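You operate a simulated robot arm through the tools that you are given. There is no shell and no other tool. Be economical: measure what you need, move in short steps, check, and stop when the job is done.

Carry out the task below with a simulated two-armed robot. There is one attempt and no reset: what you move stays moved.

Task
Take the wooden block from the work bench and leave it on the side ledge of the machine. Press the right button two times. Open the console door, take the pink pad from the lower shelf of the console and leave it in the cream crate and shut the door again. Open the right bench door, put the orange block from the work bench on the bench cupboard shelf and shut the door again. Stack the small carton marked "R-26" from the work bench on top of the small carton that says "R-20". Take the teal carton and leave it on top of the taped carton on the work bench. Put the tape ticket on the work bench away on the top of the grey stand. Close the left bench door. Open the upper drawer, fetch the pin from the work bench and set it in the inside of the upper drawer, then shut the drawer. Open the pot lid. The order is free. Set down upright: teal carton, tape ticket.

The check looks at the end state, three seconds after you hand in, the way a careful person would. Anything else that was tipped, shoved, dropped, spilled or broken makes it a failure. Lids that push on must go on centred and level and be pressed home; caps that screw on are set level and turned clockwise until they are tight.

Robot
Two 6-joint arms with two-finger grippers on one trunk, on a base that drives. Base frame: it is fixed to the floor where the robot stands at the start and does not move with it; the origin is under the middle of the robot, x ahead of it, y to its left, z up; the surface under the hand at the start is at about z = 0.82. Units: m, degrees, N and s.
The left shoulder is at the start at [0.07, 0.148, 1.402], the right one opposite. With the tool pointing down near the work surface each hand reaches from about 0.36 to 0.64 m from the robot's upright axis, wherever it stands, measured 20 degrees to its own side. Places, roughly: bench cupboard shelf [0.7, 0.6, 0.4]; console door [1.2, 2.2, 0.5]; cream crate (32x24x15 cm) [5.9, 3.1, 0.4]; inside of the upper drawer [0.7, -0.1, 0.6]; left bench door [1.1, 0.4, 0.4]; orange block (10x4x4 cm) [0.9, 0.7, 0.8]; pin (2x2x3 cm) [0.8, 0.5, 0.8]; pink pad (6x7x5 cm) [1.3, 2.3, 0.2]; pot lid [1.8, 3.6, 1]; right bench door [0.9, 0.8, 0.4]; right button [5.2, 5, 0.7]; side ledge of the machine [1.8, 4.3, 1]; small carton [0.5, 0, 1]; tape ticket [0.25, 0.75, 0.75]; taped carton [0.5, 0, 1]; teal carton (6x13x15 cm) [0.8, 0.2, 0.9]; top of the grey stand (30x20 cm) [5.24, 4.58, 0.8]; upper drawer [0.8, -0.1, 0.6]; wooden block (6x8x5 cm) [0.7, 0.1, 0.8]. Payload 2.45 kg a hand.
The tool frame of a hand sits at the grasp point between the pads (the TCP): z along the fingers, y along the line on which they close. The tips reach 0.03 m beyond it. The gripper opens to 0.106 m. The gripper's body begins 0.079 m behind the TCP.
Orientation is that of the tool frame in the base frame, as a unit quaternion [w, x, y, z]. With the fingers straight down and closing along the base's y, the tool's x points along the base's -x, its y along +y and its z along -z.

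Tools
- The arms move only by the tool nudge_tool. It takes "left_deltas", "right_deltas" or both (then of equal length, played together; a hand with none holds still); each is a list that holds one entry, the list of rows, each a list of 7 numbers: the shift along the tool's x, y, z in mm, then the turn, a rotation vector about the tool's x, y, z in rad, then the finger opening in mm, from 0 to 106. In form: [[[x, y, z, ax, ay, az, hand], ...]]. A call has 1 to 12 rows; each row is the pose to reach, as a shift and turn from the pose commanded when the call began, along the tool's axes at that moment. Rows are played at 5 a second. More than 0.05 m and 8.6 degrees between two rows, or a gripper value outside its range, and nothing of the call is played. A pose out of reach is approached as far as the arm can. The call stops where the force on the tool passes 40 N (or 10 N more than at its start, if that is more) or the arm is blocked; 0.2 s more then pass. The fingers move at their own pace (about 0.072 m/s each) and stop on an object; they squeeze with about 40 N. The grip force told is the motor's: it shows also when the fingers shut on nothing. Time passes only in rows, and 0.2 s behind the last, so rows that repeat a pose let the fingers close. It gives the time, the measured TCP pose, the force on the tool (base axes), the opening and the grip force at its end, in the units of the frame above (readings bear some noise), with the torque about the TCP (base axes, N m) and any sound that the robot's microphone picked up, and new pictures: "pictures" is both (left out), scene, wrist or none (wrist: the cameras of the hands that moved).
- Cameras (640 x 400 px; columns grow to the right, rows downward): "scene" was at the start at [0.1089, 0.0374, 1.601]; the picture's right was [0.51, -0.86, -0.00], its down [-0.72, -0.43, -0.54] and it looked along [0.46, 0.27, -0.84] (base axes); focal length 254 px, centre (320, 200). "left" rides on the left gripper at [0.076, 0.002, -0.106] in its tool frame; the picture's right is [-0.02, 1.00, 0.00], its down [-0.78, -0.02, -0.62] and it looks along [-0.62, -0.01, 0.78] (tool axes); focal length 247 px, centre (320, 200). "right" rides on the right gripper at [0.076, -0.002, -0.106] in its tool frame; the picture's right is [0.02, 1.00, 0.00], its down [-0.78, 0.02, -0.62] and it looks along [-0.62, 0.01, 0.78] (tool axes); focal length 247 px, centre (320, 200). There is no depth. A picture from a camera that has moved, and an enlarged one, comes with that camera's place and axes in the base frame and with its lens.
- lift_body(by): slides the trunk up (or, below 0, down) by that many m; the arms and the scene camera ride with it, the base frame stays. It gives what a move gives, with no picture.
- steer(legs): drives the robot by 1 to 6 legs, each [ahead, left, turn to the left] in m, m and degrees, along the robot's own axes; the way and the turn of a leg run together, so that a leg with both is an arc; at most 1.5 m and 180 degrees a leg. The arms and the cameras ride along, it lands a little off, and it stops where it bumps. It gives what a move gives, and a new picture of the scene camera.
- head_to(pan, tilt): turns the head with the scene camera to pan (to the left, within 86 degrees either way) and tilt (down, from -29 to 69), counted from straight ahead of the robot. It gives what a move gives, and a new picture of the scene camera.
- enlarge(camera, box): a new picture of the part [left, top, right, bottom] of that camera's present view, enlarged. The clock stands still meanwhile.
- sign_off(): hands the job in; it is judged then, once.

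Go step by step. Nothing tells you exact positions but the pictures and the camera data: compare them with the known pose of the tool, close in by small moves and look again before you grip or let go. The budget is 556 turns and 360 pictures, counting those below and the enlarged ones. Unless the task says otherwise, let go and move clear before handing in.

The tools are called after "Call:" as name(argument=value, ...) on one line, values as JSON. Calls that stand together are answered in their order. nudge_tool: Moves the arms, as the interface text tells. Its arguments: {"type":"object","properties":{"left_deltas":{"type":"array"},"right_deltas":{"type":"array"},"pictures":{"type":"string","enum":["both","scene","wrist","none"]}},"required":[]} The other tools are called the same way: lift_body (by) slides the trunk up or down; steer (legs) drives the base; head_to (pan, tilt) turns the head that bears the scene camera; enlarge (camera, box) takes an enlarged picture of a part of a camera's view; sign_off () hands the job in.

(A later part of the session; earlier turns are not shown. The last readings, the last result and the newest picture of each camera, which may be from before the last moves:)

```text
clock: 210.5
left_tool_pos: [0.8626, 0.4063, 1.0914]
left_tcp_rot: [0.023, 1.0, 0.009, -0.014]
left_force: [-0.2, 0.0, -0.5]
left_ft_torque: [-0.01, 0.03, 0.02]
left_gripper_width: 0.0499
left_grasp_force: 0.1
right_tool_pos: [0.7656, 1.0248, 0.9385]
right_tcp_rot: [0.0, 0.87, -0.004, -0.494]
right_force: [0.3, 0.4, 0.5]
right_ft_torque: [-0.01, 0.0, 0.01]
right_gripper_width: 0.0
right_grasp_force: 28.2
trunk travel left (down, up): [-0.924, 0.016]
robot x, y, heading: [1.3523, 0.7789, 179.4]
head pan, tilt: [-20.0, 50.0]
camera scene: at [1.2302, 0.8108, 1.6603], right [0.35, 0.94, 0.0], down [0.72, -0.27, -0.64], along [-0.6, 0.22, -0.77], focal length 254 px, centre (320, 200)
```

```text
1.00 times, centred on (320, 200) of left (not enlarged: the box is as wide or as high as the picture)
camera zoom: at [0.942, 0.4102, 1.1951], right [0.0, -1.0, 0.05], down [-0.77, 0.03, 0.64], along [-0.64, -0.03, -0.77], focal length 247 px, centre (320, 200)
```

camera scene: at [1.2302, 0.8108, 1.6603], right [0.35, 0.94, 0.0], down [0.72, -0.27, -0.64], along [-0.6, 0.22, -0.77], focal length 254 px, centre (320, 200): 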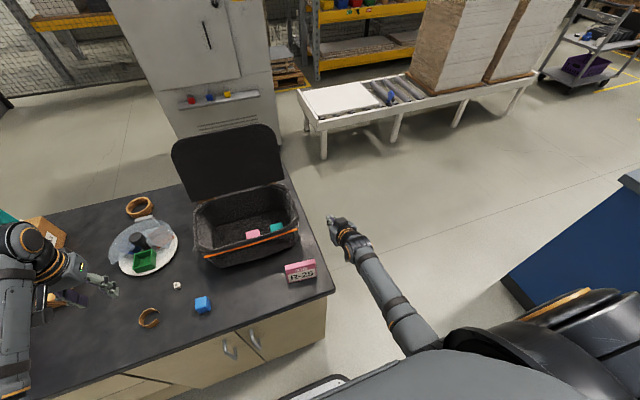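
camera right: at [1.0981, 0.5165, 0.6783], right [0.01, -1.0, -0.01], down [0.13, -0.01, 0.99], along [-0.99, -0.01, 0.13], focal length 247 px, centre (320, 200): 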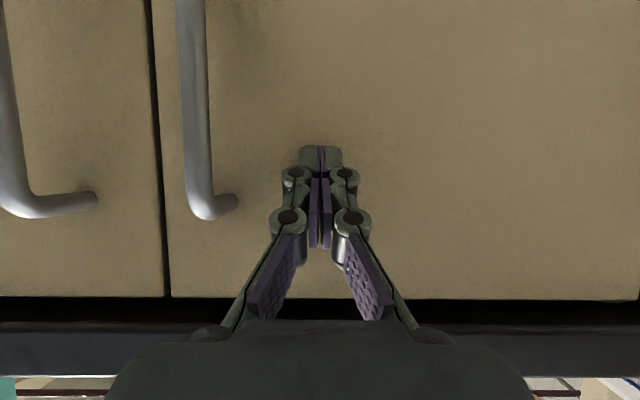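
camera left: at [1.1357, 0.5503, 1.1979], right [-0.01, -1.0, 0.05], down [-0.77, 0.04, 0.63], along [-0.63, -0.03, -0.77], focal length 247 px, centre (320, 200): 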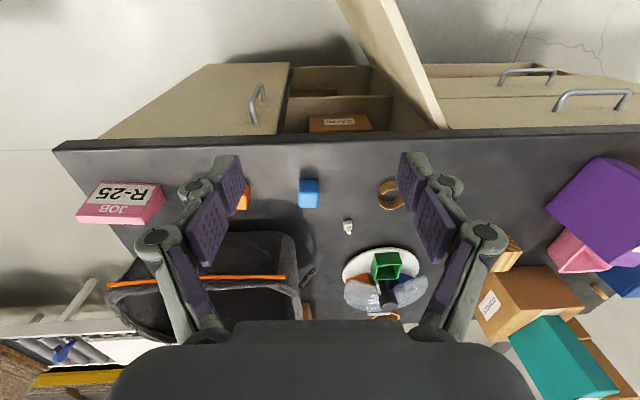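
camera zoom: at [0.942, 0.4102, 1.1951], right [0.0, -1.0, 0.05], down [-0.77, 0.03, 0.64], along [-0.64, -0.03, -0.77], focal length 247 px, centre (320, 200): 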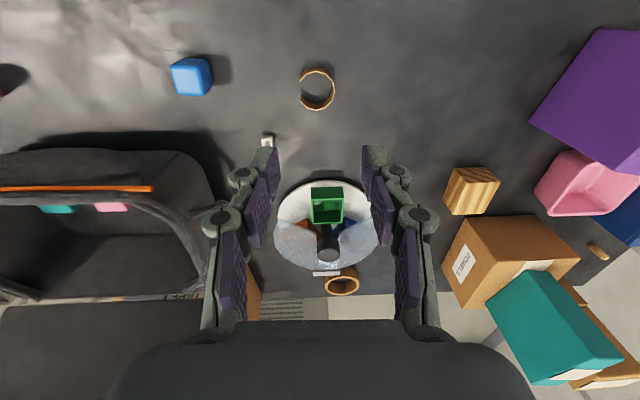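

Call:
nudge_tool(left_deltas=[[[-20, -15, 15, 0.02, 0.01, 0, 45], [-40, -30, 40, 0.046, 0.028, 0, 45], [-60, -45, 70, 0.046, 0.028, 0, 45], [-80, -60, 100, 0.046, 0.028, 0, 45], [-94, -71, 135, 0.046, 0.028, 0, 45], [-94, -71, 135, 0.046, 0.028, 0, 45]]], pictures="wrist")

```text
clock: 211.9
left_tool_pos: [0.7627, 0.4699, 0.9535]
left_tcp_rot: [0.0, 1.0, 0.009, 0.002]
left_force: [0.2, -0.1, 0.8]
left_ft_torque: [-0.03, 0.02, -0.02]
left_gripper_width: 0.0448
left_grasp_force: 0.1
right_tool_pos: [0.7616, 1.0254, 0.9376]
right_tcp_rot: [-0.001, 0.87, -0.005, -0.493]
right_force: [-0.4, -0.4, 0.1]
right_ft_torque: [-0.03, -0.02, -0.01]
right_gripper_width: 0.0
right_grasp_force: 28.1
trunk travel left (down, up): [-0.924, 0.016]
robot x, y, heading: [1.3498, 0.7763, 179.8]
head pan, tilt: [-20.0, 50.0]
camera left: at [0.8384, 0.4691, 1.0613], right [0.0, -1.0, 0.0], down [-0.79, 0.0, 0.62], along [-0.62, 0.0, -0.79], focal length 247 px, centre (320, 200)
```

left: 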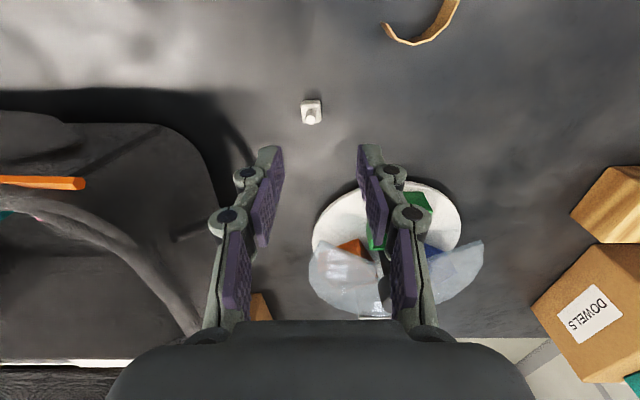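

Call:
nudge_tool(left_deltas=[[[0, -6, 30, 0, 0, 0, 45], [0, -6.5, 60, 0, 0, 0, 45], [0, -6.5, 80, 0, 0, 0, 45], [0, -6.5, 80, 0, 0, 0, 45]]], pictures="wrist")

```text
clock: 212.9
left_tool_pos: [0.7739, 0.4816, 0.8828]
left_tcp_rot: [-0.001, 1.0, 0.009, 0.002]
left_force: [-0.1, 0.0, 0.8]
left_ft_torque: [0.0, 0.02, 0.01]
left_gripper_width: 0.045
left_grasp_force: 0.0
left hand out of reach, approached as far as the arm can: row 2, 3, 4
right_tool_pos: [0.7632, 1.026, 0.9364]
right_tcp_rot: [-0.001, 0.87, -0.005, -0.492]
right_force: [0.5, 0.2, 0.4]
right_ft_torque: [-0.01, 0.05, -0.01]
right_gripper_width: 0.0
right_grasp_force: 29.0
trunk travel left (down, up): [-0.924, 0.016]
robot x, y, heading: [1.3542, 0.7795, 179.7]
head pan, tilt: [-20.0, 50.0]
camera left: at [0.8505, 0.4808, 0.9885], right [0.0, -1.0, 0.0], down [-0.79, 0.0, 0.62], along [-0.62, 0.0, -0.79], focal length 247 px, centre (320, 200)
```

left: 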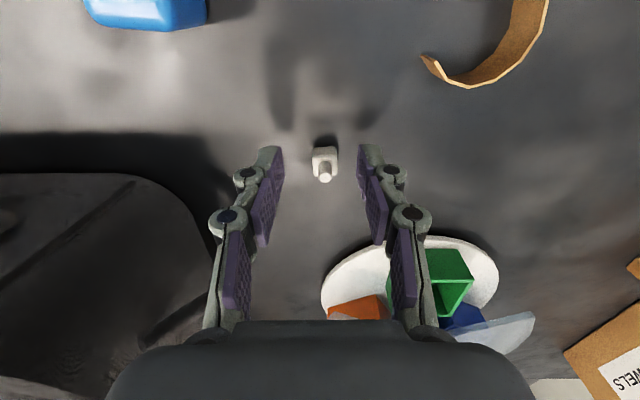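

Call:
steer(legs=[[0.011, 0.003, 0]])

Call:
lift_body(by=-0.028)

Call:
enlarge(camera="left", box=[0, 0, 640, 400])

```text
clock: 213.6
left_tool_pos: [0.7649, 0.4772, 0.8829]
left_tcp_rot: [0.0, 1.0, 0.009, 0.001]
left_force: [1.1, 0.3, 0.5]
left_ft_torque: [0.01, 0.03, 0.04]
left_gripper_width: 0.0452
left_grasp_force: 0.0
right_tool_pos: [0.7541, 1.0238, 0.9383]
right_tcp_rot: [0.0, 0.869, -0.005, -0.494]
right_force: [0.8, -0.2, 0.7]
right_ft_torque: [0.01, 0.0, 0.01]
right_gripper_width: 0.0
right_grasp_force: 28.9
trunk travel left (down, up): [-0.924, 0.016]
robot x, y, heading: [1.3382, 0.7822, 179.6]
head pan, tilt: [-20.0, 50.0]
camera scene: at [1.2208, 0.8098, 1.6604], right [0.35, 0.94, 0.0], down [0.72, -0.27, -0.64], along [-0.6, 0.22, -0.76], focal length 254 px, centre (320, 200)
```

scene: 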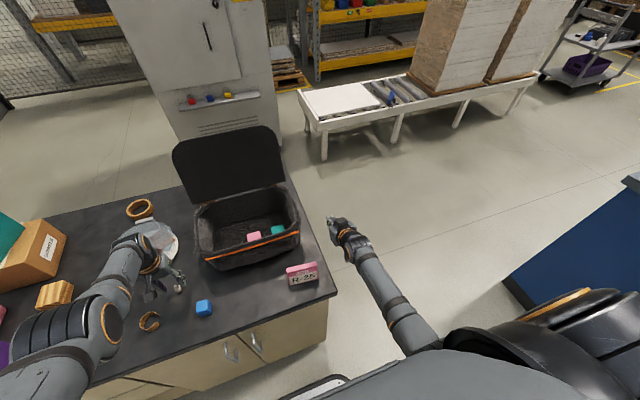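

```text
clock: 214.4
left_tool_pos: [0.7636, 0.4777, 0.8538]
left_tcp_rot: [0.0, 1.0, 0.009, 0.002]
left_force: [-0.3, -0.4, -0.8]
left_ft_torque: [-0.02, -0.02, 0.02]
left_gripper_width: 0.045
left_grasp_force: 0.0
right_tool_pos: [0.7505, 1.023, 0.9077]
right_tcp_rot: [-0.001, 0.87, -0.005, -0.493]
right_force: [-0.7, -0.5, 0.6]
right_ft_torque: [0.01, 0.01, -0.01]
right_gripper_width: 0.0001
right_grasp_force: 28.4
trunk travel left (down, up): [-0.896, 0.044]
robot x, y, heading: [1.339, 0.7783, 179.5]
head pan, tilt: [-20.0, 50.0]
```

```text
1.00 times, centred on (320, 200) of left (not enlarged: the box is as wide or as high as the picture)
camera zoom: at [0.8397, 0.478, 0.961], right [0.0, -1.0, 0.0], down [-0.79, 0.0, 0.62], along [-0.62, 0.0, -0.79], focal length 247 px, centre (320, 200)
```

zoom: 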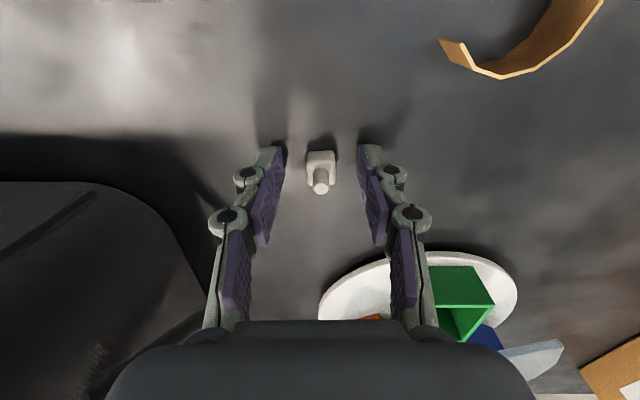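

Call:
nudge_tool(left_deltas=[[[0, 0, 0, 0, 0, 0, 10], [0, 0, 0, 0, 0, 0, 10], [0, 0, 0, 0, 0, 0, 10], [0, 0, -30, 0, 0, 0, 10], [0, 0, -70, 0, 0, 0, 10], [10, 0, -110, 0, 0, 0, 10]]], pictures="wrist")

```text
clock: 215.8
left_tool_pos: [0.7733, 0.4793, 0.9632]
left_tcp_rot: [0.0, 1.0, 0.009, 0.003]
left_force: [0.0, 0.7, 0.1]
left_ft_torque: [0.0, -0.03, 0.01]
left_gripper_width: 0.0158
left_grasp_force: 40.0
right_tool_pos: [0.7514, 1.0234, 0.9093]
right_tcp_rot: [-0.001, 0.87, -0.005, -0.492]
right_force: [-0.2, -0.6, 0.7]
right_ft_torque: [0.01, 0.0, 0.02]
right_gripper_width: 0.0
right_grasp_force: 28.8
trunk travel left (down, up): [-0.896, 0.044]
robot x, y, heading: [1.3386, 0.7793, 179.9]
head pan, tilt: [-20.0, 50.0]
camera left: at [0.8492, 0.4788, 1.0688], right [0.0, -1.0, 0.0], down [-0.79, 0.0, 0.62], along [-0.62, 0.0, -0.79], focal length 247 px, centre (320, 200)
```

left: 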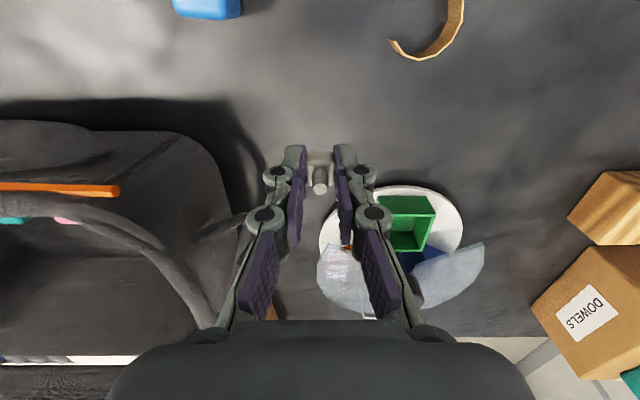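

Pin is in hand. I back off and then roll the right hand a quarter turn for the horizontal drawer handle.

Call:
nudge_tool(left_deltas=[[[10, 0, -20, 0, 0, 0, 10], [20, 0, -40, 0, 0, 0, 10], [30, 0, -60, 0, 0, 0, 10]]], pictures="none")

Call:
steer(legs=[[-0.3, 0, 0]])

Call:
nudge_tool(right_deltas=[[[0, 0, 0, 0, 0, 0.13, 30], [0, 0, 0, 0, 0, 0.26, 50], [0, 0, 0, 0, 0, 0.39, 50], [0, 0, 0, 0, 0, 0.52, 50], [0, 0, 0, 0, 0, 0.65, 50], [0, 0, 0, 0, 0, 0.78, 50], [0, 0, 0, 0, 0, 0.91, 50], [0, 0, 0, 0, 0, 1.04, 50], [0, 0, 0, 0, 0, 1.17, 50], [0, 0, 0, 0, 0, 1.3, 50], [0, 0, 0, 0, 0, 1.43, 50], [0, 0, 0, 0, 0, 1.57, 50]]])

```text
clock: 216.6
left_tool_pos: [0.804, 0.4799, 1.0227]
left_tcp_rot: [0.0, 1.0, 0.008, 0.001]
left_force: [-0.2, 0.7, 0.2]
left_ft_torque: [0.01, 0.04, 0.03]
left_gripper_width: 0.016
left_grasp_force: 40.2
right_tool_pos: [0.752, 1.0235, 0.9087]
right_tcp_rot: [-0.001, 0.87, -0.005, -0.493]
right_force: [0.1, -0.2, -0.1]
right_ft_torque: [0.01, -0.03, -0.01]
right_gripper_width: 0.0
right_grasp_force: 28.9
trunk travel left (down, up): [-0.896, 0.044]
robot x, y, heading: [1.3422, 0.7794, 179.5]
head pan, tilt: [-20.0, 50.0]
```

```text
clock: 218.6
left_tool_pos: [1.1019, 0.476, 1.0226]
left_tcp_rot: [0.001, 1.0, 0.012, 0.002]
left_force: [0.7, -0.6, -0.8]
left_ft_torque: [0.0, 0.02, -0.02]
left_gripper_width: 0.0157
left_grasp_force: 39.8
right_tool_pos: [1.0474, 1.0201, 0.9079]
right_tcp_rot: [0.0, 0.871, -0.003, -0.492]
right_force: [0.3, -0.4, -0.2]
right_ft_torque: [-0.01, 0.02, -0.02]
right_gripper_width: 0.0
right_grasp_force: 28.2
trunk travel left (down, up): [-0.896, 0.044]
robot x, y, heading: [1.6382, 0.7783, 179.8]
head pan, tilt: [-20.0, 50.0]
camera scene: at [1.513, 0.8068, 1.6319], right [0.34, 0.94, 0.0], down [0.72, -0.26, -0.64], along [-0.6, 0.22, -0.77], focal length 254 px, centre (320, 200)
```

scene: 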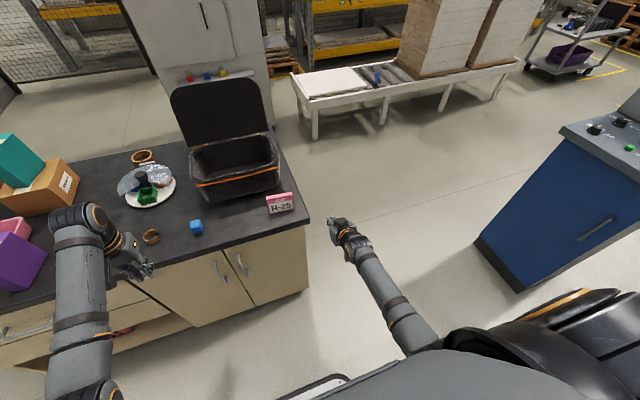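

```text
clock: 221.2
left_tool_pos: [1.1044, 0.4758, 1.0232]
left_tcp_rot: [0.0, 1.0, 0.011, 0.001]
left_force: [0.6, 0.2, -0.2]
left_ft_torque: [0.0, 0.03, 0.0]
left_gripper_width: 0.0158
left_grasp_force: 40.4
right_tool_pos: [1.0484, 1.0187, 0.9093]
right_tcp_rot: [-0.35, -0.613, 0.617, 0.348]
right_force: [0.5, 0.0, -0.4]
right_ft_torque: [0.03, -0.01, 0.02]
right_gripper_width: 0.0502
right_grasp_force: 0.1
trunk travel left (down, up): [-0.896, 0.044]
robot x, y, heading: [1.6381, 0.7774, 179.8]
head pan, tilt: [-20.0, 50.0]
camera scene: at [1.5154, 0.8068, 1.6321], right [0.34, 0.94, 0.0], down [0.72, -0.26, -0.64], along [-0.6, 0.22, -0.77], focal length 254 px, centre (320, 200)
camera right: at [1.1405, 0.9434, 0.9642], right [-0.51, -0.01, 0.86], down [0.53, 0.78, 0.33], along [-0.68, 0.62, -0.39], focal length 247 px, centre (320, 200)
```

scene: 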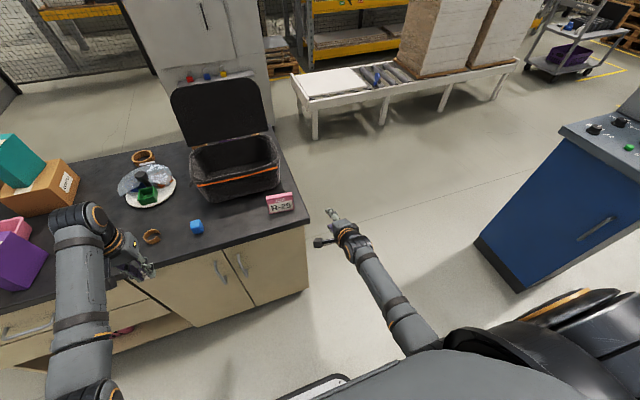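
right: 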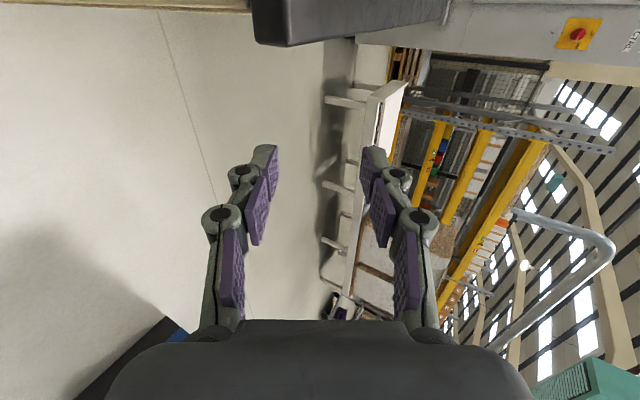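

Call:
steer(legs=[[0, 1.06, 0]])

Call:
lift_body(by=-0.17)

Call:
head_to(pan=-10, tilt=50)

Call:
enlarge(camera="right", box=[0, 0, 640, 400])

```text
clock: 226.7
left_tool_pos: [1.0945, -0.5814, 1.0232]
left_tcp_rot: [0.0, 1.0, 0.007, 0.002]
left_force: [-0.4, -0.6, 0.0]
left_ft_torque: [0.0, 0.02, 0.02]
left_gripper_width: 0.0156
left_grasp_force: 39.8
right_tool_pos: [1.044, -0.0385, 0.9097]
right_tcp_rot: [-0.349, -0.611, 0.619, 0.349]
right_force: [0.1, 0.1, 0.0]
right_ft_torque: [-0.03, 0.03, 0.01]
right_gripper_width: 0.0503
right_grasp_force: 0.1
trunk travel left (down, up): [-0.896, 0.044]
robot x, y, heading: [1.6333, -0.2844, 179.5]
head pan, tilt: [-20.0, 50.0]
camera scene: at [1.5096, -0.2532, 1.6321], right [0.35, 0.94, 0.0], down [0.72, -0.27, -0.64], along [-0.6, 0.23, -0.77], focal length 254 px, centre (320, 200)
```

scene: 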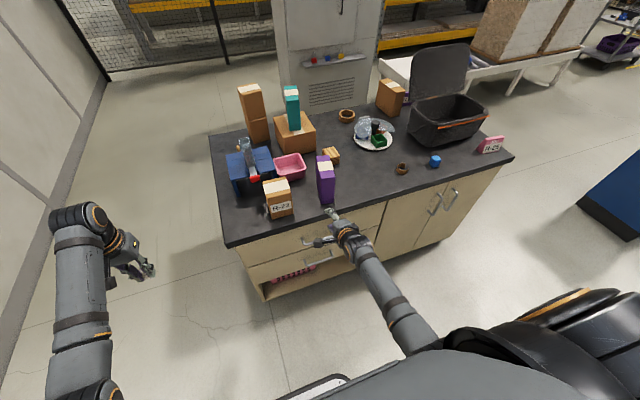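

```text
clock: 228.6
left_tool_pos: [1.0971, -0.5825, 0.8532]
left_tcp_rot: [0.0, 1.0, 0.007, 0.002]
left_force: [-0.9, 0.1, 0.0]
left_ft_torque: [-0.01, -0.01, -0.01]
left_gripper_width: 0.0155
left_grasp_force: 39.9
right_tool_pos: [1.0451, -0.0378, 0.7395]
right_tcp_rot: [-0.348, -0.611, 0.619, 0.349]
right_force: [0.8, 0.3, -0.2]
right_ft_torque: [-0.03, -0.02, -0.03]
right_gripper_width: 0.0498
right_grasp_force: 0.0
trunk travel left (down, up): [-0.726, 0.214]
robot x, y, heading: [1.6347, -0.2809, 179.4]
head pan, tilt: [-20.0, 50.0]
```

```text
clock: 229.3
left_tool_pos: [1.0958, -0.5816, 0.8525]
left_tcp_rot: [0.0, 1.0, 0.009, 0.002]
left_force: [0.3, -0.6, 0.2]
left_ft_torque: [0.01, -0.03, 0.01]
left_gripper_width: 0.0158
left_grasp_force: 39.9
right_tool_pos: [1.0441, -0.0376, 0.7382]
right_tcp_rot: [-0.348, -0.611, 0.619, 0.35]
right_force: [1.0, -1.1, 0.2]
right_ft_torque: [0.02, 0.0, -0.02]
right_gripper_width: 0.0499
right_grasp_force: 0.0
trunk travel left (down, up): [-0.726, 0.214]
robot x, y, heading: [1.6356, -0.284, 179.6]
head pan, tilt: [-10.0, 50.0]
camera scene: at [1.506, -0.2667, 1.4621], right [0.18, 0.98, 0.0], down [0.75, -0.14, -0.64], along [-0.63, 0.12, -0.77], focal length 254 px, centre (320, 200)
```

scene: 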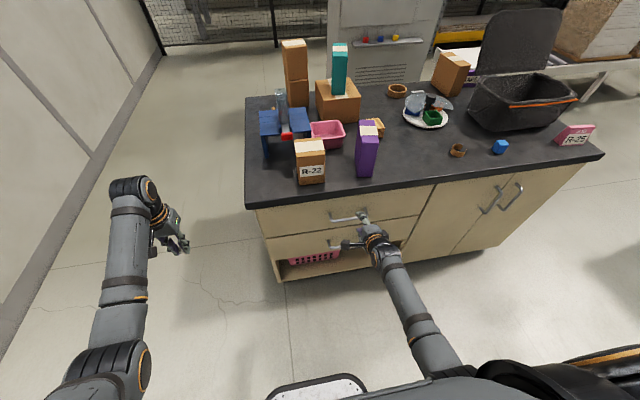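

```text
1.00 times, centred on (320, 200) of right (not enlarged: the box is as wide or as high as the picture)
camera zoom: at [1.1358, -0.1146, 0.794], right [-0.51, -0.01, 0.86], down [0.53, 0.78, 0.33], along [-0.67, 0.63, -0.39], focal length 247 px, centre (320, 200)
```

zoom: 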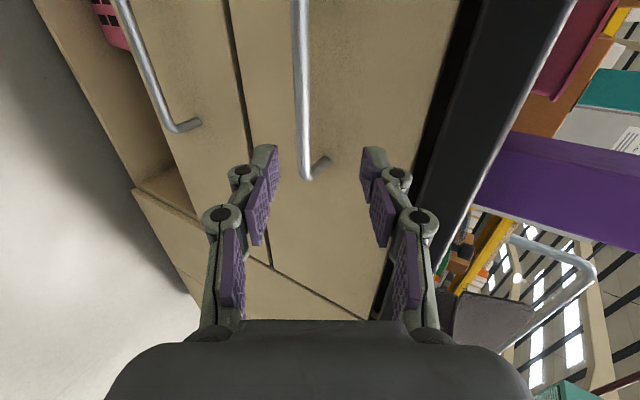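

Call:
nudge_tool(right_deltas=[[[4, -4, 25, 0, 0, 0, 34], [8, -8, 50, 0, 0, 0, 34], [12, -10, 70, 0, 0, 0, 34], [12, -10, 70, 0, 0, 0, 34]]], pictures="wrist")

```text
clock: 230.3
left_tool_pos: [1.0952, -0.5819, 0.8539]
left_tcp_rot: [0.0, 1.0, 0.007, 0.001]
left_force: [-0.5, 0.4, 0.1]
left_ft_torque: [0.01, 0.02, 0.02]
left_gripper_width: 0.0158
left_grasp_force: 40.7
right_tool_pos: [0.9894, -0.0506, 0.6943]
right_tcp_rot: [-0.348, -0.611, 0.619, 0.35]
right_force: [-0.9, -0.5, -0.6]
right_ft_torque: [-0.03, -0.01, 0.02]
right_gripper_width: 0.034
right_grasp_force: 0.0
trunk travel left (down, up): [-0.726, 0.214]
robot x, y, heading: [1.6345, -0.2826, 179.5]
head pan, tilt: [-10.0, 50.0]
camera right: at [1.0807, -0.1274, 0.7494], right [-0.51, -0.01, 0.86], down [0.53, 0.78, 0.33], along [-0.67, 0.63, -0.39], focal length 247 px, centre (320, 200)
```

right: 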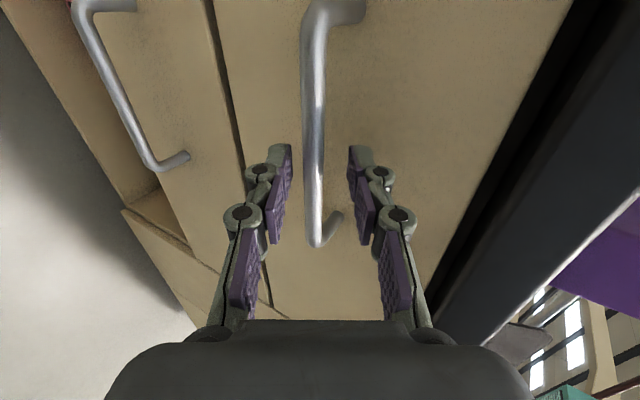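

Call:
nudge_tool(right_deltas=[[[0, 0, 8, 0, 0, 0, 34], [0, 0, 16, 0, 0, 0, 34], [0, 0, 16, 0, 0, 0, 0], [0, 0, 16, 0, 0, 0, 0], [0, 0, 16, 0, 0, 0, 0], [0, 0, 16, 0, 0, 0, 0]]], pictures="wrist")

```text
clock: 231.7
left_tool_pos: [1.0954, -0.5826, 0.8511]
left_tcp_rot: [-0.001, 1.0, 0.007, 0.002]
left_force: [-0.8, 0.0, -0.7]
left_ft_torque: [0.03, 0.03, 0.0]
left_gripper_width: 0.0157
left_grasp_force: 39.6
right_tool_pos: [0.983, -0.0477, 0.6866]
right_tcp_rot: [-0.342, -0.61, 0.622, 0.351]
right_force: [9.1, -2.2, -9.9]
right_ft_torque: [0.56, -0.06, 0.15]
right_gripper_width: 0.0107
right_grasp_force: 37.7
right hand out of reach, approached as far as the arm can: row 2
trunk travel left (down, up): [-0.726, 0.214]
robot x, y, heading: [1.6381, -0.2857, 179.4]
head pan, tilt: [-10.0, 50.0]
camera right: at [1.0729, -0.1258, 0.7417], right [-0.52, -0.01, 0.86], down [0.54, 0.77, 0.34], along [-0.66, 0.64, -0.39], focal length 247 px, centre (320, 200)
```

right: 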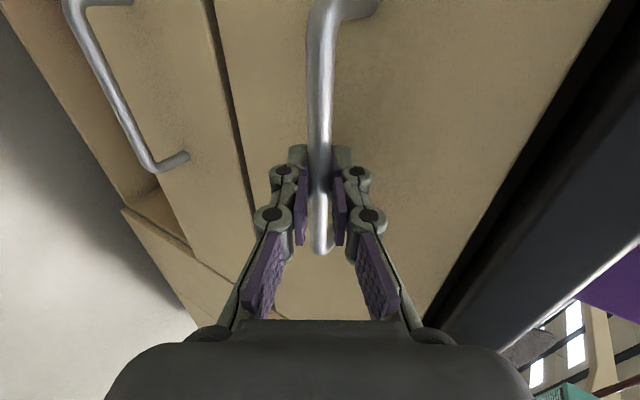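

Call:
steer(legs=[[-0.1, 0, 0]])

Call:
nudge_tool(right_deltas=[[[0, -13, -21, 0, 0, 0, 0], [0, -26, -43, 0, 0, 0, 0], [0, -38, -64, 0, 0, 0, 0], [0, -51, -86, 0, 0, 0, 0], [0, -62, -103, 0, 0, 0, 0]]], pictures="scene")

```text
clock: 232.8
left_tool_pos: [1.1929, -0.5817, 0.8515]
left_tcp_rot: [-0.001, 1.0, 0.007, 0.003]
left_force: [0.1, 0.8, 0.6]
left_ft_torque: [0.0, -0.01, -0.04]
left_gripper_width: 0.0158
left_grasp_force: 40.2
right_tool_pos: [1.0811, -0.0479, 0.6862]
right_tcp_rot: [-0.344, -0.61, 0.622, 0.351]
right_force: [-0.8, -0.8, -17.7]
right_ft_torque: [0.72, -0.01, -0.16]
right_gripper_width: 0.0105
right_grasp_force: 37.3
trunk travel left (down, up): [-0.726, 0.214]
robot x, y, heading: [1.734, -0.2834, 179.5]
head pan, tilt: [-10.0, 50.0]
camera scene: at [1.6026, -0.2668, 1.4617], right [0.18, 0.98, 0.0], down [0.75, -0.14, -0.64], along [-0.63, 0.12, -0.77], focal length 254 px, centre (320, 200)
```

scene: 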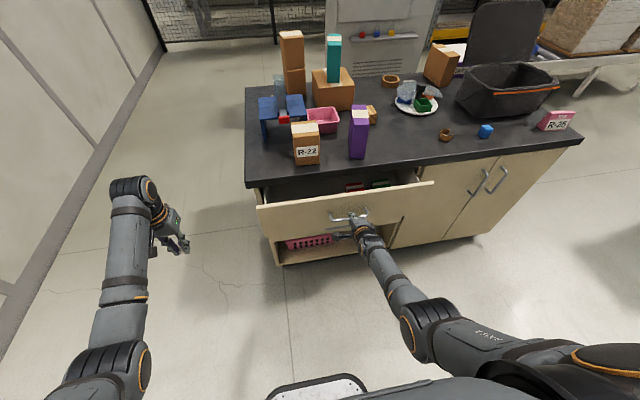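

```text
clock: 234.1
left_tool_pos: [1.1957, -0.5808, 0.8541]
left_tcp_rot: [0.002, 1.0, 0.007, 0.002]
left_force: [-0.4, 0.6, -0.6]
left_ft_torque: [-0.03, -0.02, 0.02]
left_gripper_width: 0.0159
left_grasp_force: 40.2
right_tool_pos: [1.2024, -0.0495, 0.6872]
right_tcp_rot: [-0.344, -0.609, 0.621, 0.352]
right_force: [1.5, 12.9, -5.2]
right_ft_torque: [0.69, -0.04, -0.05]
right_gripper_width: 0.0107
right_grasp_force: 37.8
trunk travel left (down, up): [-0.726, 0.214]
robot x, y, heading: [1.7317, -0.2849, 179.6]
head pan, tilt: [-10.0, 50.0]
camera scene: at [1.6058, -0.2651, 1.4621], right [0.18, 0.98, 0.0], down [0.75, -0.14, -0.64], along [-0.63, 0.12, -0.77], focal length 254 px, centre (320, 200)
```

scene: 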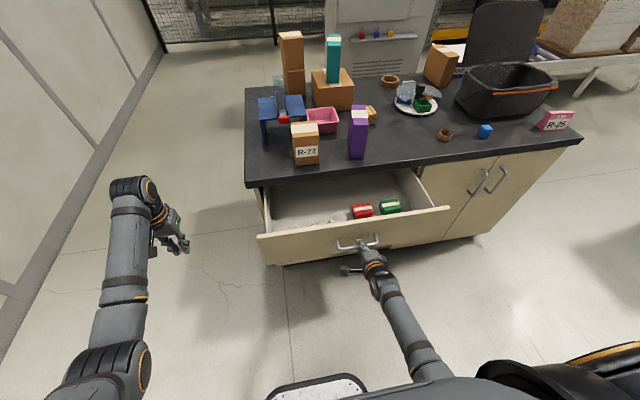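

Drawer is open; a red and a green box are in it, the left part is free. I release the handle and retreat the right hand.

Call:
nudge_tool(right_deltas=[[[0, 0, 0, 0, 0, 0, 34], [0, 0, 0, 0, 0, 0, 34], [0, 0, -20, 0, 0, 0, 34], [0, 0, -40, 0, 0, 0, 34]]], pictures="none")

```text
clock: 235.1
left_tool_pos: [1.196, -0.583, 0.8528]
left_tcp_rot: [0.0, 1.0, 0.008, 0.002]
left_force: [0.0, -0.1, 0.5]
left_ft_torque: [-0.04, 0.0, 0.02]
left_gripper_width: 0.0157
left_grasp_force: 40.1
right_tool_pos: [1.2372, -0.0519, 0.7074]
right_tcp_rot: [-0.344, -0.609, 0.621, 0.354]
right_force: [0.1, 0.0, 1.4]
right_ft_torque: [0.01, -0.02, 0.0]
right_gripper_width: 0.034
right_grasp_force: 0.0
trunk travel left (down, up): [-0.726, 0.214]
robot x, y, heading: [1.7355, -0.2851, 179.2]
head pan, tilt: [-10.0, 50.0]
```

Call:
lift_body(by=0.2)

Call:
steer(legs=[[0, -0.4, 0], [0.13, 0, 0]])

Call:
enlarge(camera="left", box=[0, 0, 640, 400])

```text
clock: 237.2
left_tool_pos: [1.1959, -0.5816, 1.0523]
left_tcp_rot: [0.0, 1.0, 0.008, 0.002]
left_force: [0.3, 1.2, 0.0]
left_ft_torque: [0.03, 0.0, -0.01]
left_gripper_width: 0.016
left_grasp_force: 40.0
right_tool_pos: [1.2357, -0.0526, 0.9081]
right_tcp_rot: [-0.343, -0.61, 0.621, 0.353]
right_force: [0.7, -0.9, -0.2]
right_ft_torque: [0.0, -0.02, 0.01]
right_gripper_width: 0.0342
right_grasp_force: 0.1
trunk travel left (down, up): [-0.926, 0.014]
robot x, y, heading: [1.7286, -0.2836, 179.5]
head pan, tilt: [-10.0, 50.0]
```

```text
clock: 240.6
left_tool_pos: [1.0706, -0.1813, 1.0532]
left_tcp_rot: [0.001, 1.0, 0.007, 0.001]
left_force: [0.1, 0.5, 0.2]
left_ft_torque: [0.0, 0.02, 0.01]
left_gripper_width: 0.0159
left_grasp_force: 39.9
right_tool_pos: [1.111, 0.3488, 0.9077]
right_tcp_rot: [-0.345, -0.609, 0.621, 0.353]
right_force: [0.5, -0.8, 0.5]
right_ft_torque: [0.0, -0.03, 0.01]
right_gripper_width: 0.0341
right_grasp_force: 0.0
trunk travel left (down, up): [-0.926, 0.014]
robot x, y, heading: [1.6068, 0.117, 179.6]
head pan, tilt: [-10.0, 50.0]
camera scene: at [1.4813, 0.1347, 1.6624], right [0.18, 0.98, 0.0], down [0.75, -0.14, -0.64], along [-0.63, 0.12, -0.77], focal length 254 px, centre (320, 200)
```

scene: 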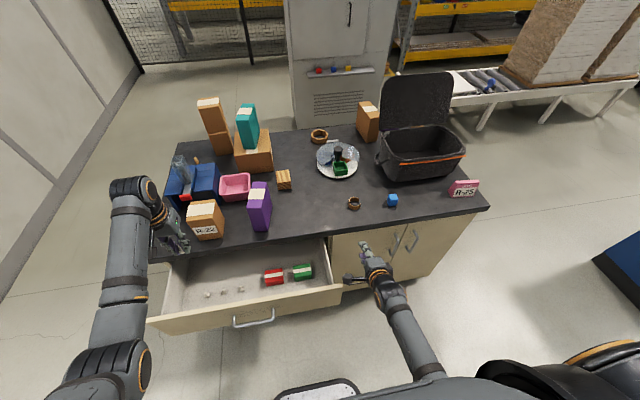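

```text
1.00 times, centred on (320, 200) of left (not enlarged: the box is as wide or as high as the picture)
camera zoom: at [1.1462, -0.1812, 1.1605], right [-0.01, -1.0, 0.0], down [-0.78, 0.0, 0.62], along [-0.62, 0.0, -0.78], focal length 247 px, centre (320, 200)
```

zoom: 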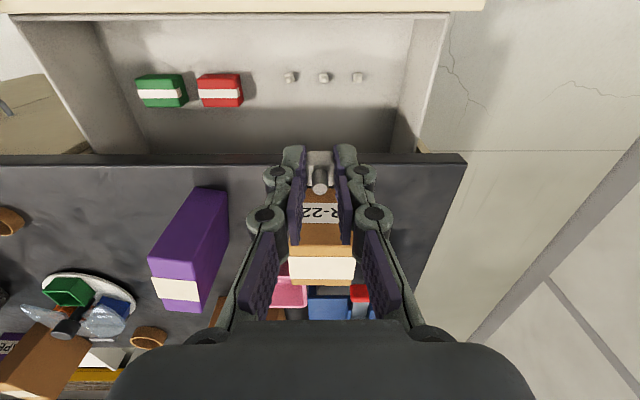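

The drawer already holds a row of similar pins; I'll set this one in the free gap between the row and the red box, about (1.028, −0.064).

Call:
nudge_tool(left_deltas=[[[-10, -30, 0, 0, 0, 0, 10], [-22, -60, 0, 0, 0, 0, 10], [-34, -90, 0, 0, 0, 0, 10], [-43, -117, 0, 0, 0, 0, 10], [-43, -117, 0, 0, 0, 0, 10]]], pictures="none")

Call:
lift_body(by=-0.33)

Call:
enlarge(camera="left", box=[0, 0, 640, 400])

```text
clock: 241.8
left_tool_pos: [1.0227, -0.0635, 1.0544]
left_tcp_rot: [-0.001, 1.0, 0.008, 0.002]
left_force: [-0.4, 0.8, -0.2]
left_ft_torque: [0.02, -0.01, -0.02]
left_gripper_width: 0.0159
left_grasp_force: 39.9
right_tool_pos: [1.1088, 0.3489, 0.908]
right_tcp_rot: [-0.344, -0.61, 0.621, 0.353]
right_force: [-0.2, -0.3, 0.0]
right_ft_torque: [0.02, 0.0, 0.01]
right_gripper_width: 0.0341
right_grasp_force: 0.1
trunk travel left (down, up): [-0.926, 0.014]
robot x, y, heading: [1.6057, 0.1183, 179.5]
head pan, tilt: [-10.0, 50.0]
```

```text
clock: 245.1
left_tool_pos: [1.0218, -0.0626, 0.7237]
left_tcp_rot: [0.0, 1.0, 0.008, 0.002]
left_force: [-0.1, 0.2, -1.5]
left_ft_torque: [0.02, 0.01, 0.01]
left_gripper_width: 0.0157
left_grasp_force: 41.1
right_tool_pos: [1.1085, 0.3494, 0.5779]
right_tcp_rot: [-0.344, -0.61, 0.621, 0.352]
right_force: [-0.3, -0.3, 0.6]
right_ft_torque: [0.02, 0.01, -0.01]
right_gripper_width: 0.034
right_grasp_force: 0.1
trunk travel left (down, up): [-0.596, 0.344]
robot x, y, heading: [1.6041, 0.1155, 179.5]
head pan, tilt: [-10.0, 50.0]
```

```text
1.00 times, centred on (320, 200) of left (not enlarged: the box is as wide or as high as the picture)
camera zoom: at [1.0982, -0.064, 0.8305], right [-0.01, -1.0, 0.0], down [-0.79, 0.0, 0.62], along [-0.62, 0.0, -0.79], focal length 247 px, centre (320, 200)
```

zoom: 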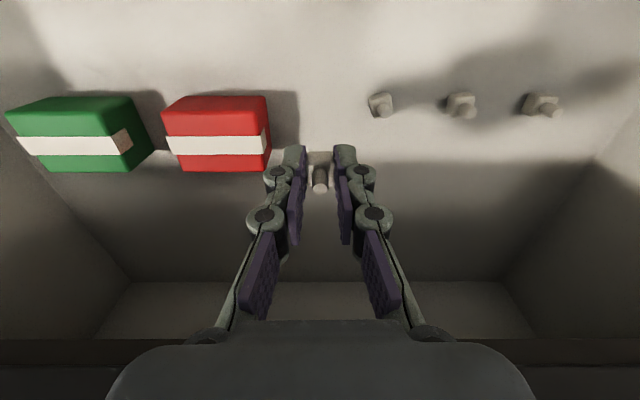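

Call:
lift_body(by=-0.09)

Call:
nudge_tool(left_deltas=[[[0, 0, 5, 0, 0, 0, 10], [0, 0, 9, 0, 0, 0, 10], [0, 0, 12, 0, 0, 0, 10], [0, 0, 15, 0, 0, 0, 10]]], pictures="wrist")

```text
clock: 246.3
left_tool_pos: [1.0209, -0.0634, 0.6341]
left_tcp_rot: [0.0, 1.0, 0.008, 0.002]
left_force: [-0.1, 0.2, 0.4]
left_ft_torque: [0.02, -0.02, 0.0]
left_gripper_width: 0.0157
left_grasp_force: 39.9
right_tool_pos: [1.1076, 0.3491, 0.4867]
right_tcp_rot: [-0.344, -0.609, 0.621, 0.353]
right_force: [0.1, 0.2, -0.1]
right_ft_torque: [-0.01, 0.01, 0.03]
right_gripper_width: 0.0341
right_grasp_force: 0.0
trunk travel left (down, up): [-0.506, 0.434]
robot x, y, heading: [1.6069, 0.1201, 179.4]
head pan, tilt: [-10.0, 50.0]
```

```text
clock: 247.2
left_tool_pos: [1.018, -0.0626, 0.6277]
left_tcp_rot: [0.0, 1.0, 0.008, -0.006]
left_force: [-0.7, 1.4, 19.2]
left_ft_torque: [0.03, -0.06, -0.02]
left_gripper_width: 0.0158
left_grasp_force: 39.9
right_tool_pos: [1.1096, 0.3493, 0.4878]
right_tcp_rot: [-0.345, -0.609, 0.622, 0.352]
right_force: [0.2, 0.1, -0.9]
right_ft_torque: [-0.03, 0.0, 0.01]
right_gripper_width: 0.034
right_grasp_force: 0.1
trunk travel left (down, up): [-0.506, 0.434]
robot x, y, heading: [1.6068, 0.118, 179.5]
head pan, tilt: [-10.0, 50.0]
stopped in row 4 (left hand): the force on the tool passed its limit at 41 N (the readings are from after the stop); the commanded pose is now the measured one
camera left: at [1.0953, -0.0638, 0.7331], right [-0.01, -1.0, 0.0], down [-0.78, 0.0, 0.63], along [-0.63, 0.0, -0.78], focal length 247 px, centre (320, 200)
```

left: 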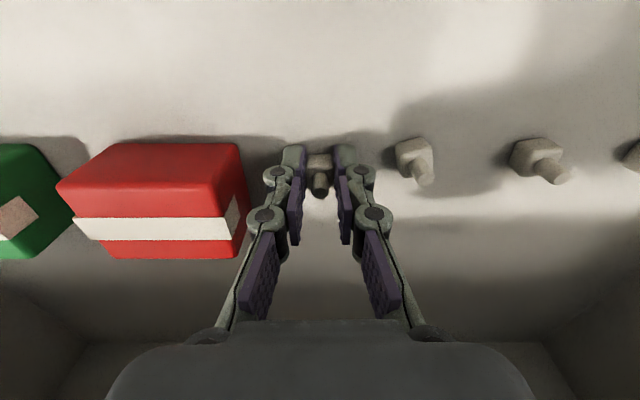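

Call:
nudge_tool(left_deltas=[[[0, 0, -1, 0, 0, 0, 26], [0, 0, -1, 0, 0, 0, 26], [0, 0, -1, 0, 0, 0, 26], [0, 0, -25, 0, 0, 0, 26], [0, 0, -60, 0, 0, 0, 26], [0, 0, -90, 0, 0, 0, 26]]], pictures="wrist")

```text
clock: 248.6
left_tool_pos: [1.0185, -0.0608, 0.7135]
left_tcp_rot: [0.0, 1.0, 0.009, -0.002]
left_force: [0.1, 0.3, 0.5]
left_ft_torque: [0.01, 0.01, 0.01]
left_gripper_width: 0.0258
left_grasp_force: 0.1
right_tool_pos: [1.1097, 0.3486, 0.4873]
right_tcp_rot: [-0.344, -0.61, 0.621, 0.353]
right_force: [-0.6, -0.5, 0.9]
right_ft_torque: [0.01, 0.01, -0.01]
right_gripper_width: 0.0338
right_grasp_force: 0.0
trunk travel left (down, up): [-0.506, 0.434]
robot x, y, heading: [1.6032, 0.1169, 179.5]
head pan, tilt: [-10.0, 50.0]
camera left: at [1.0957, -0.0624, 0.8192], right [0.0, -1.0, 0.0], down [-0.78, 0.0, 0.62], along [-0.62, 0.0, -0.78], focal length 247 px, centre (320, 200)
```

left: 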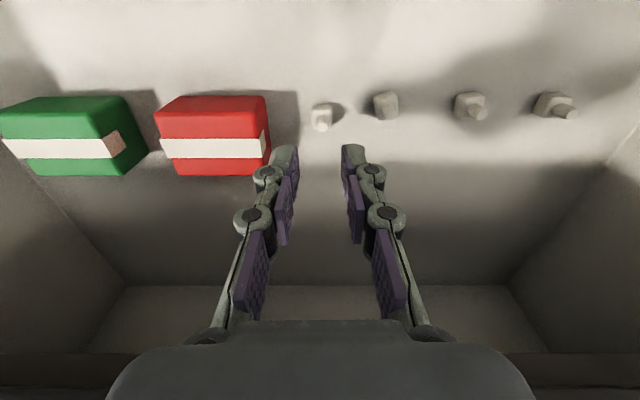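

Call:
enlarge(camera="left", box=[270, 70, 610, 160])

```text
1.88 times, centred on (440, 115) of left
camera zoom: at [1.0957, -0.0624, 0.8192], right [0.0, -1.0, 0.0], down [-0.78, 0.0, 0.62], along [-0.62, 0.0, -0.78], focal length 465 px, centre (94, 360)
```

zoom: 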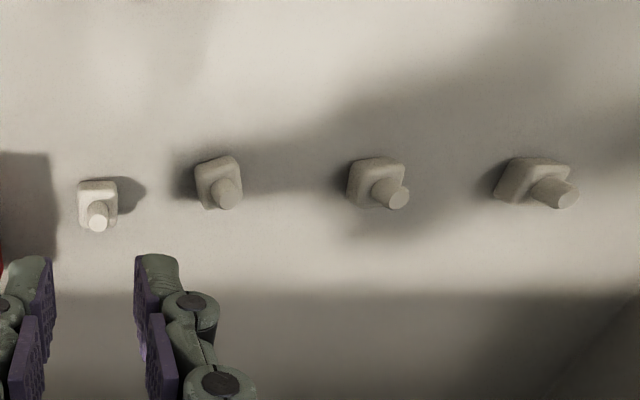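

All pins stand. Now raise out of the drawer, move the closed right hand in front of the drawer, and push it shut.

Call:
lift_body(by=0.26)

Call:
steer(legs=[[-0.14, 0, 0], [0, 0.43, 0]])

Call:
nudge_tool(right_deltas=[[[0, 0, 0, 0, 0, 0, 0], [0, 0, 0, 0, 0, 0, 0], [0, 0, 0, 0, 0, 0, 0]]], pictures="scene")

```text
clock: 251.3
left_tool_pos: [1.018, -0.061, 0.9726]
left_tcp_rot: [0.0, 1.0, 0.009, -0.002]
left_force: [0.0, 0.5, 0.2]
left_ft_torque: [0.0, 0.02, 0.02]
left_gripper_width: 0.026
left_grasp_force: 0.0
right_tool_pos: [1.1071, 0.3493, 0.7479]
right_tcp_rot: [-0.344, -0.61, 0.62, 0.353]
right_force: [-0.6, -0.1, -0.4]
right_ft_torque: [-0.01, -0.01, 0.0]
right_gripper_width: 0.034
right_grasp_force: 0.0
trunk travel left (down, up): [-0.766, 0.174]
robot x, y, heading: [1.6037, 0.1204, 179.2]
head pan, tilt: [-10.0, 50.0]
```

```text
clock: 254.8
left_tool_pos: [1.1559, -0.4893, 0.9727]
left_tcp_rot: [0.0, 1.0, 0.011, -0.003]
left_force: [0.6, 0.4, -0.2]
left_ft_torque: [-0.01, 0.03, 0.04]
left_gripper_width: 0.0261
left_grasp_force: 0.0
right_tool_pos: [1.245, -0.0791, 0.7473]
right_tcp_rot: [-0.344, -0.61, 0.62, 0.352]
right_force: [0.6, -0.4, -0.5]
right_ft_torque: [0.02, -0.02, 0.0]
right_gripper_width: 0.0342
right_grasp_force: 0.0
trunk travel left (down, up): [-0.766, 0.174]
robot x, y, heading: [1.7412, -0.3082, 179.7]
head pan, tilt: [-10.0, 50.0]
camera scene: at [1.6151, -0.2917, 1.5021], right [0.18, 0.98, 0.0], down [0.75, -0.14, -0.64], along [-0.63, 0.12, -0.77], focal length 254 px, centre (320, 200)
```

scene: 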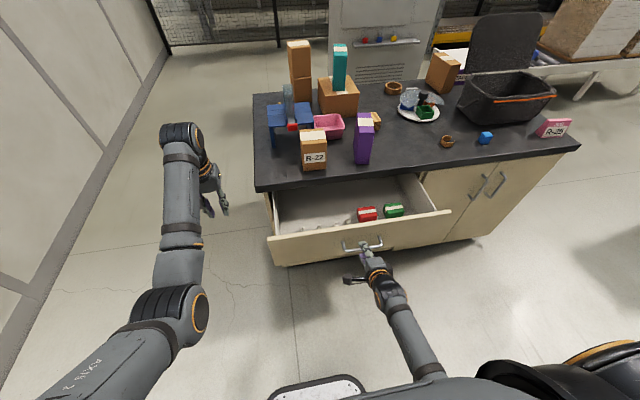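

```text
clock: 255.6
left_tool_pos: [1.1555, -0.4898, 0.9739]
left_tcp_rot: [0.0, 1.0, 0.009, -0.004]
left_force: [0.0, 0.0, -0.5]
left_ft_torque: [0.01, 0.01, 0.02]
left_gripper_width: 0.0263
left_grasp_force: 0.1
right_tool_pos: [1.2448, -0.0793, 0.7471]
right_tcp_rot: [-0.344, -0.611, 0.62, 0.352]
right_force: [-0.1, -0.7, 0.4]
right_ft_torque: [0.03, 0.02, 0.04]
right_gripper_width: 0.0
right_grasp_force: 28.3
trunk travel left (down, up): [-0.766, 0.174]
robot x, y, heading: [1.7396, -0.3068, 179.8]
head pan, tilt: [-10.0, 50.0]
camera scene: at [1.615, -0.2922, 1.5021], right [0.18, 0.98, 0.0], down [0.75, -0.14, -0.64], along [-0.63, 0.12, -0.77], focal length 254 px, centre (320, 200)
```

scene: 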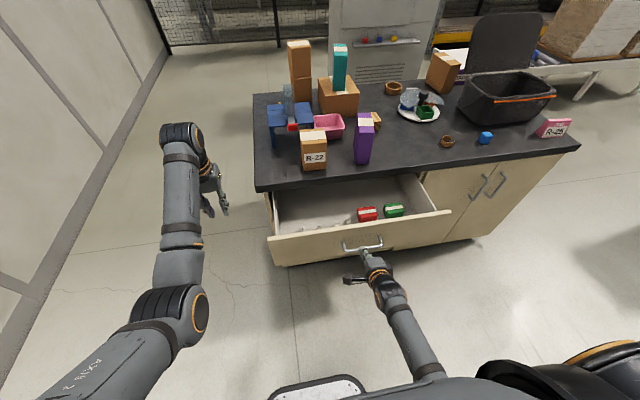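

Call:
lift_body(by=-0.014)

Call:
steer(legs=[[0.1, 0, 0], [0.12, 0, 0]])

```text
clock: 256.2
left_tool_pos: [1.1557, -0.4899, 0.9584]
left_tcp_rot: [0.0, 1.0, 0.01, -0.002]
left_force: [-0.3, 0.1, 0.4]
left_ft_torque: [-0.01, -0.01, 0.04]
left_gripper_width: 0.0258
left_grasp_force: 0.1
right_tool_pos: [1.2442, -0.0774, 0.7341]
right_tcp_rot: [-0.344, -0.61, 0.621, 0.352]
right_force: [0.2, -0.6, 0.7]
right_ft_torque: [0.01, -0.03, 0.0]
right_gripper_width: 0.0
right_grasp_force: 28.9
trunk travel left (down, up): [-0.752, 0.188]
robot x, y, heading: [1.7391, -0.3058, 179.7]
head pan, tilt: [-10.0, 50.0]
```

```text
clock: 258.2
left_tool_pos: [0.9385, -0.4869, 0.9592]
left_tcp_rot: [0.0, 1.0, 0.008, -0.003]
left_force: [-0.7, 0.9, -0.1]
left_ft_torque: [0.01, 0.02, -0.01]
left_gripper_width: 0.0263
left_grasp_force: 0.0
right_tool_pos: [1.0286, -0.076, 0.7337]
right_tcp_rot: [-0.344, -0.611, 0.62, 0.353]
right_force: [0.1, -0.2, 0.0]
right_ft_torque: [0.01, -0.03, 0.0]
right_gripper_width: 0.0
right_grasp_force: 28.5
trunk travel left (down, up): [-0.752, 0.188]
robot x, y, heading: [1.5277, -0.3032, 179.6]
head pan, tilt: [-10.0, 50.0]
camera scene: at [1.3982, -0.2907, 1.4881], right [0.18, 0.98, 0.0], down [0.75, -0.14, -0.64], along [-0.63, 0.12, -0.77], focal length 254 px, centre (320, 200)
```

scene: 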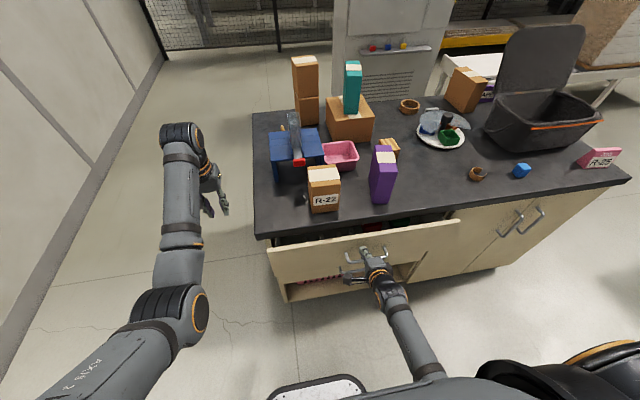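

Call:
nudge_tool(right_deltas=[[[0, 10, 17, 0, 0, 0, 0], [0, 20, 34, 0, 0, 0, 0], [0, 30, 51, 0, 0, 0, 0], [0, 36, 60, 0, 0, 0, 0], [0, 42, 70, 0, 0, 0, 0], [0, 47, 78, 0, 0, 0, 0]]], pictures="scene")

Call:
enlarge(camera="scene", box=[240, 170, 500, 310])

```text
clock: 259.3
left_tool_pos: [0.9425, -0.4856, 0.9625]
left_tcp_rot: [0.0, 1.0, 0.008, -0.004]
left_force: [-0.5, 0.4, -0.2]
left_ft_torque: [-0.02, -0.07, -0.01]
left_gripper_width: 0.026
left_grasp_force: 0.0
right_tool_pos: [0.9655, -0.0735, 0.7299]
right_tcp_rot: [-0.34, -0.612, 0.623, 0.35]
right_force: [32.1, -1.1, 18.4]
right_ft_torque: [-0.15, 0.27, 0.24]
right_gripper_width: 0.0
right_grasp_force: 28.0
trunk travel left (down, up): [-0.752, 0.188]
robot x, y, heading: [1.5244, -0.3045, 179.4]
head pan, tilt: [-10.0, 50.0]
stopped in row 5 (right hand): the force on the tool passed its limit at 51 N (the readings are from after the stop); the commanded pose is now the measured one
camera scene: at [1.4056, -0.2918, 1.4891], right [0.18, 0.98, 0.0], down [0.75, -0.14, -0.65], along [-0.64, 0.12, -0.76], focal length 254 px, centre (320, 200)
```

scene: 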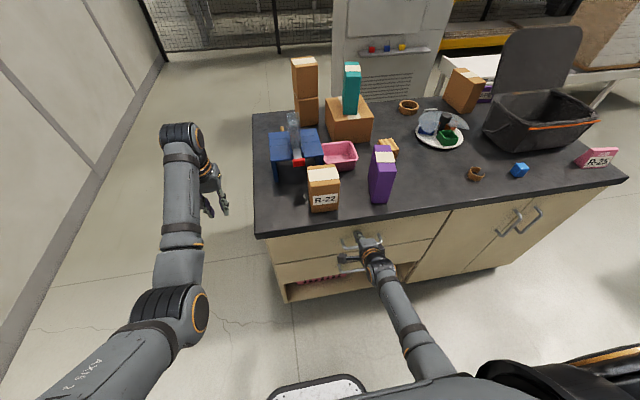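

```text
2.46 times, centred on (370, 240) of scene
camera zoom: at [1.4056, -0.2918, 1.4891], right [0.18, 0.98, 0.0], down [0.75, -0.14, -0.65], along [-0.64, 0.12, -0.76], focal length 626 px, centre (197, 102)
```

zoom: 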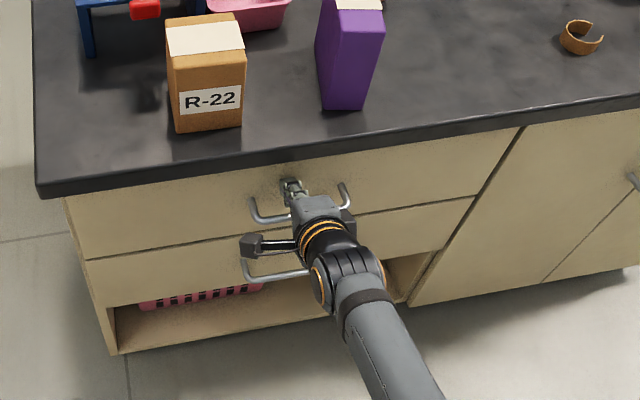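

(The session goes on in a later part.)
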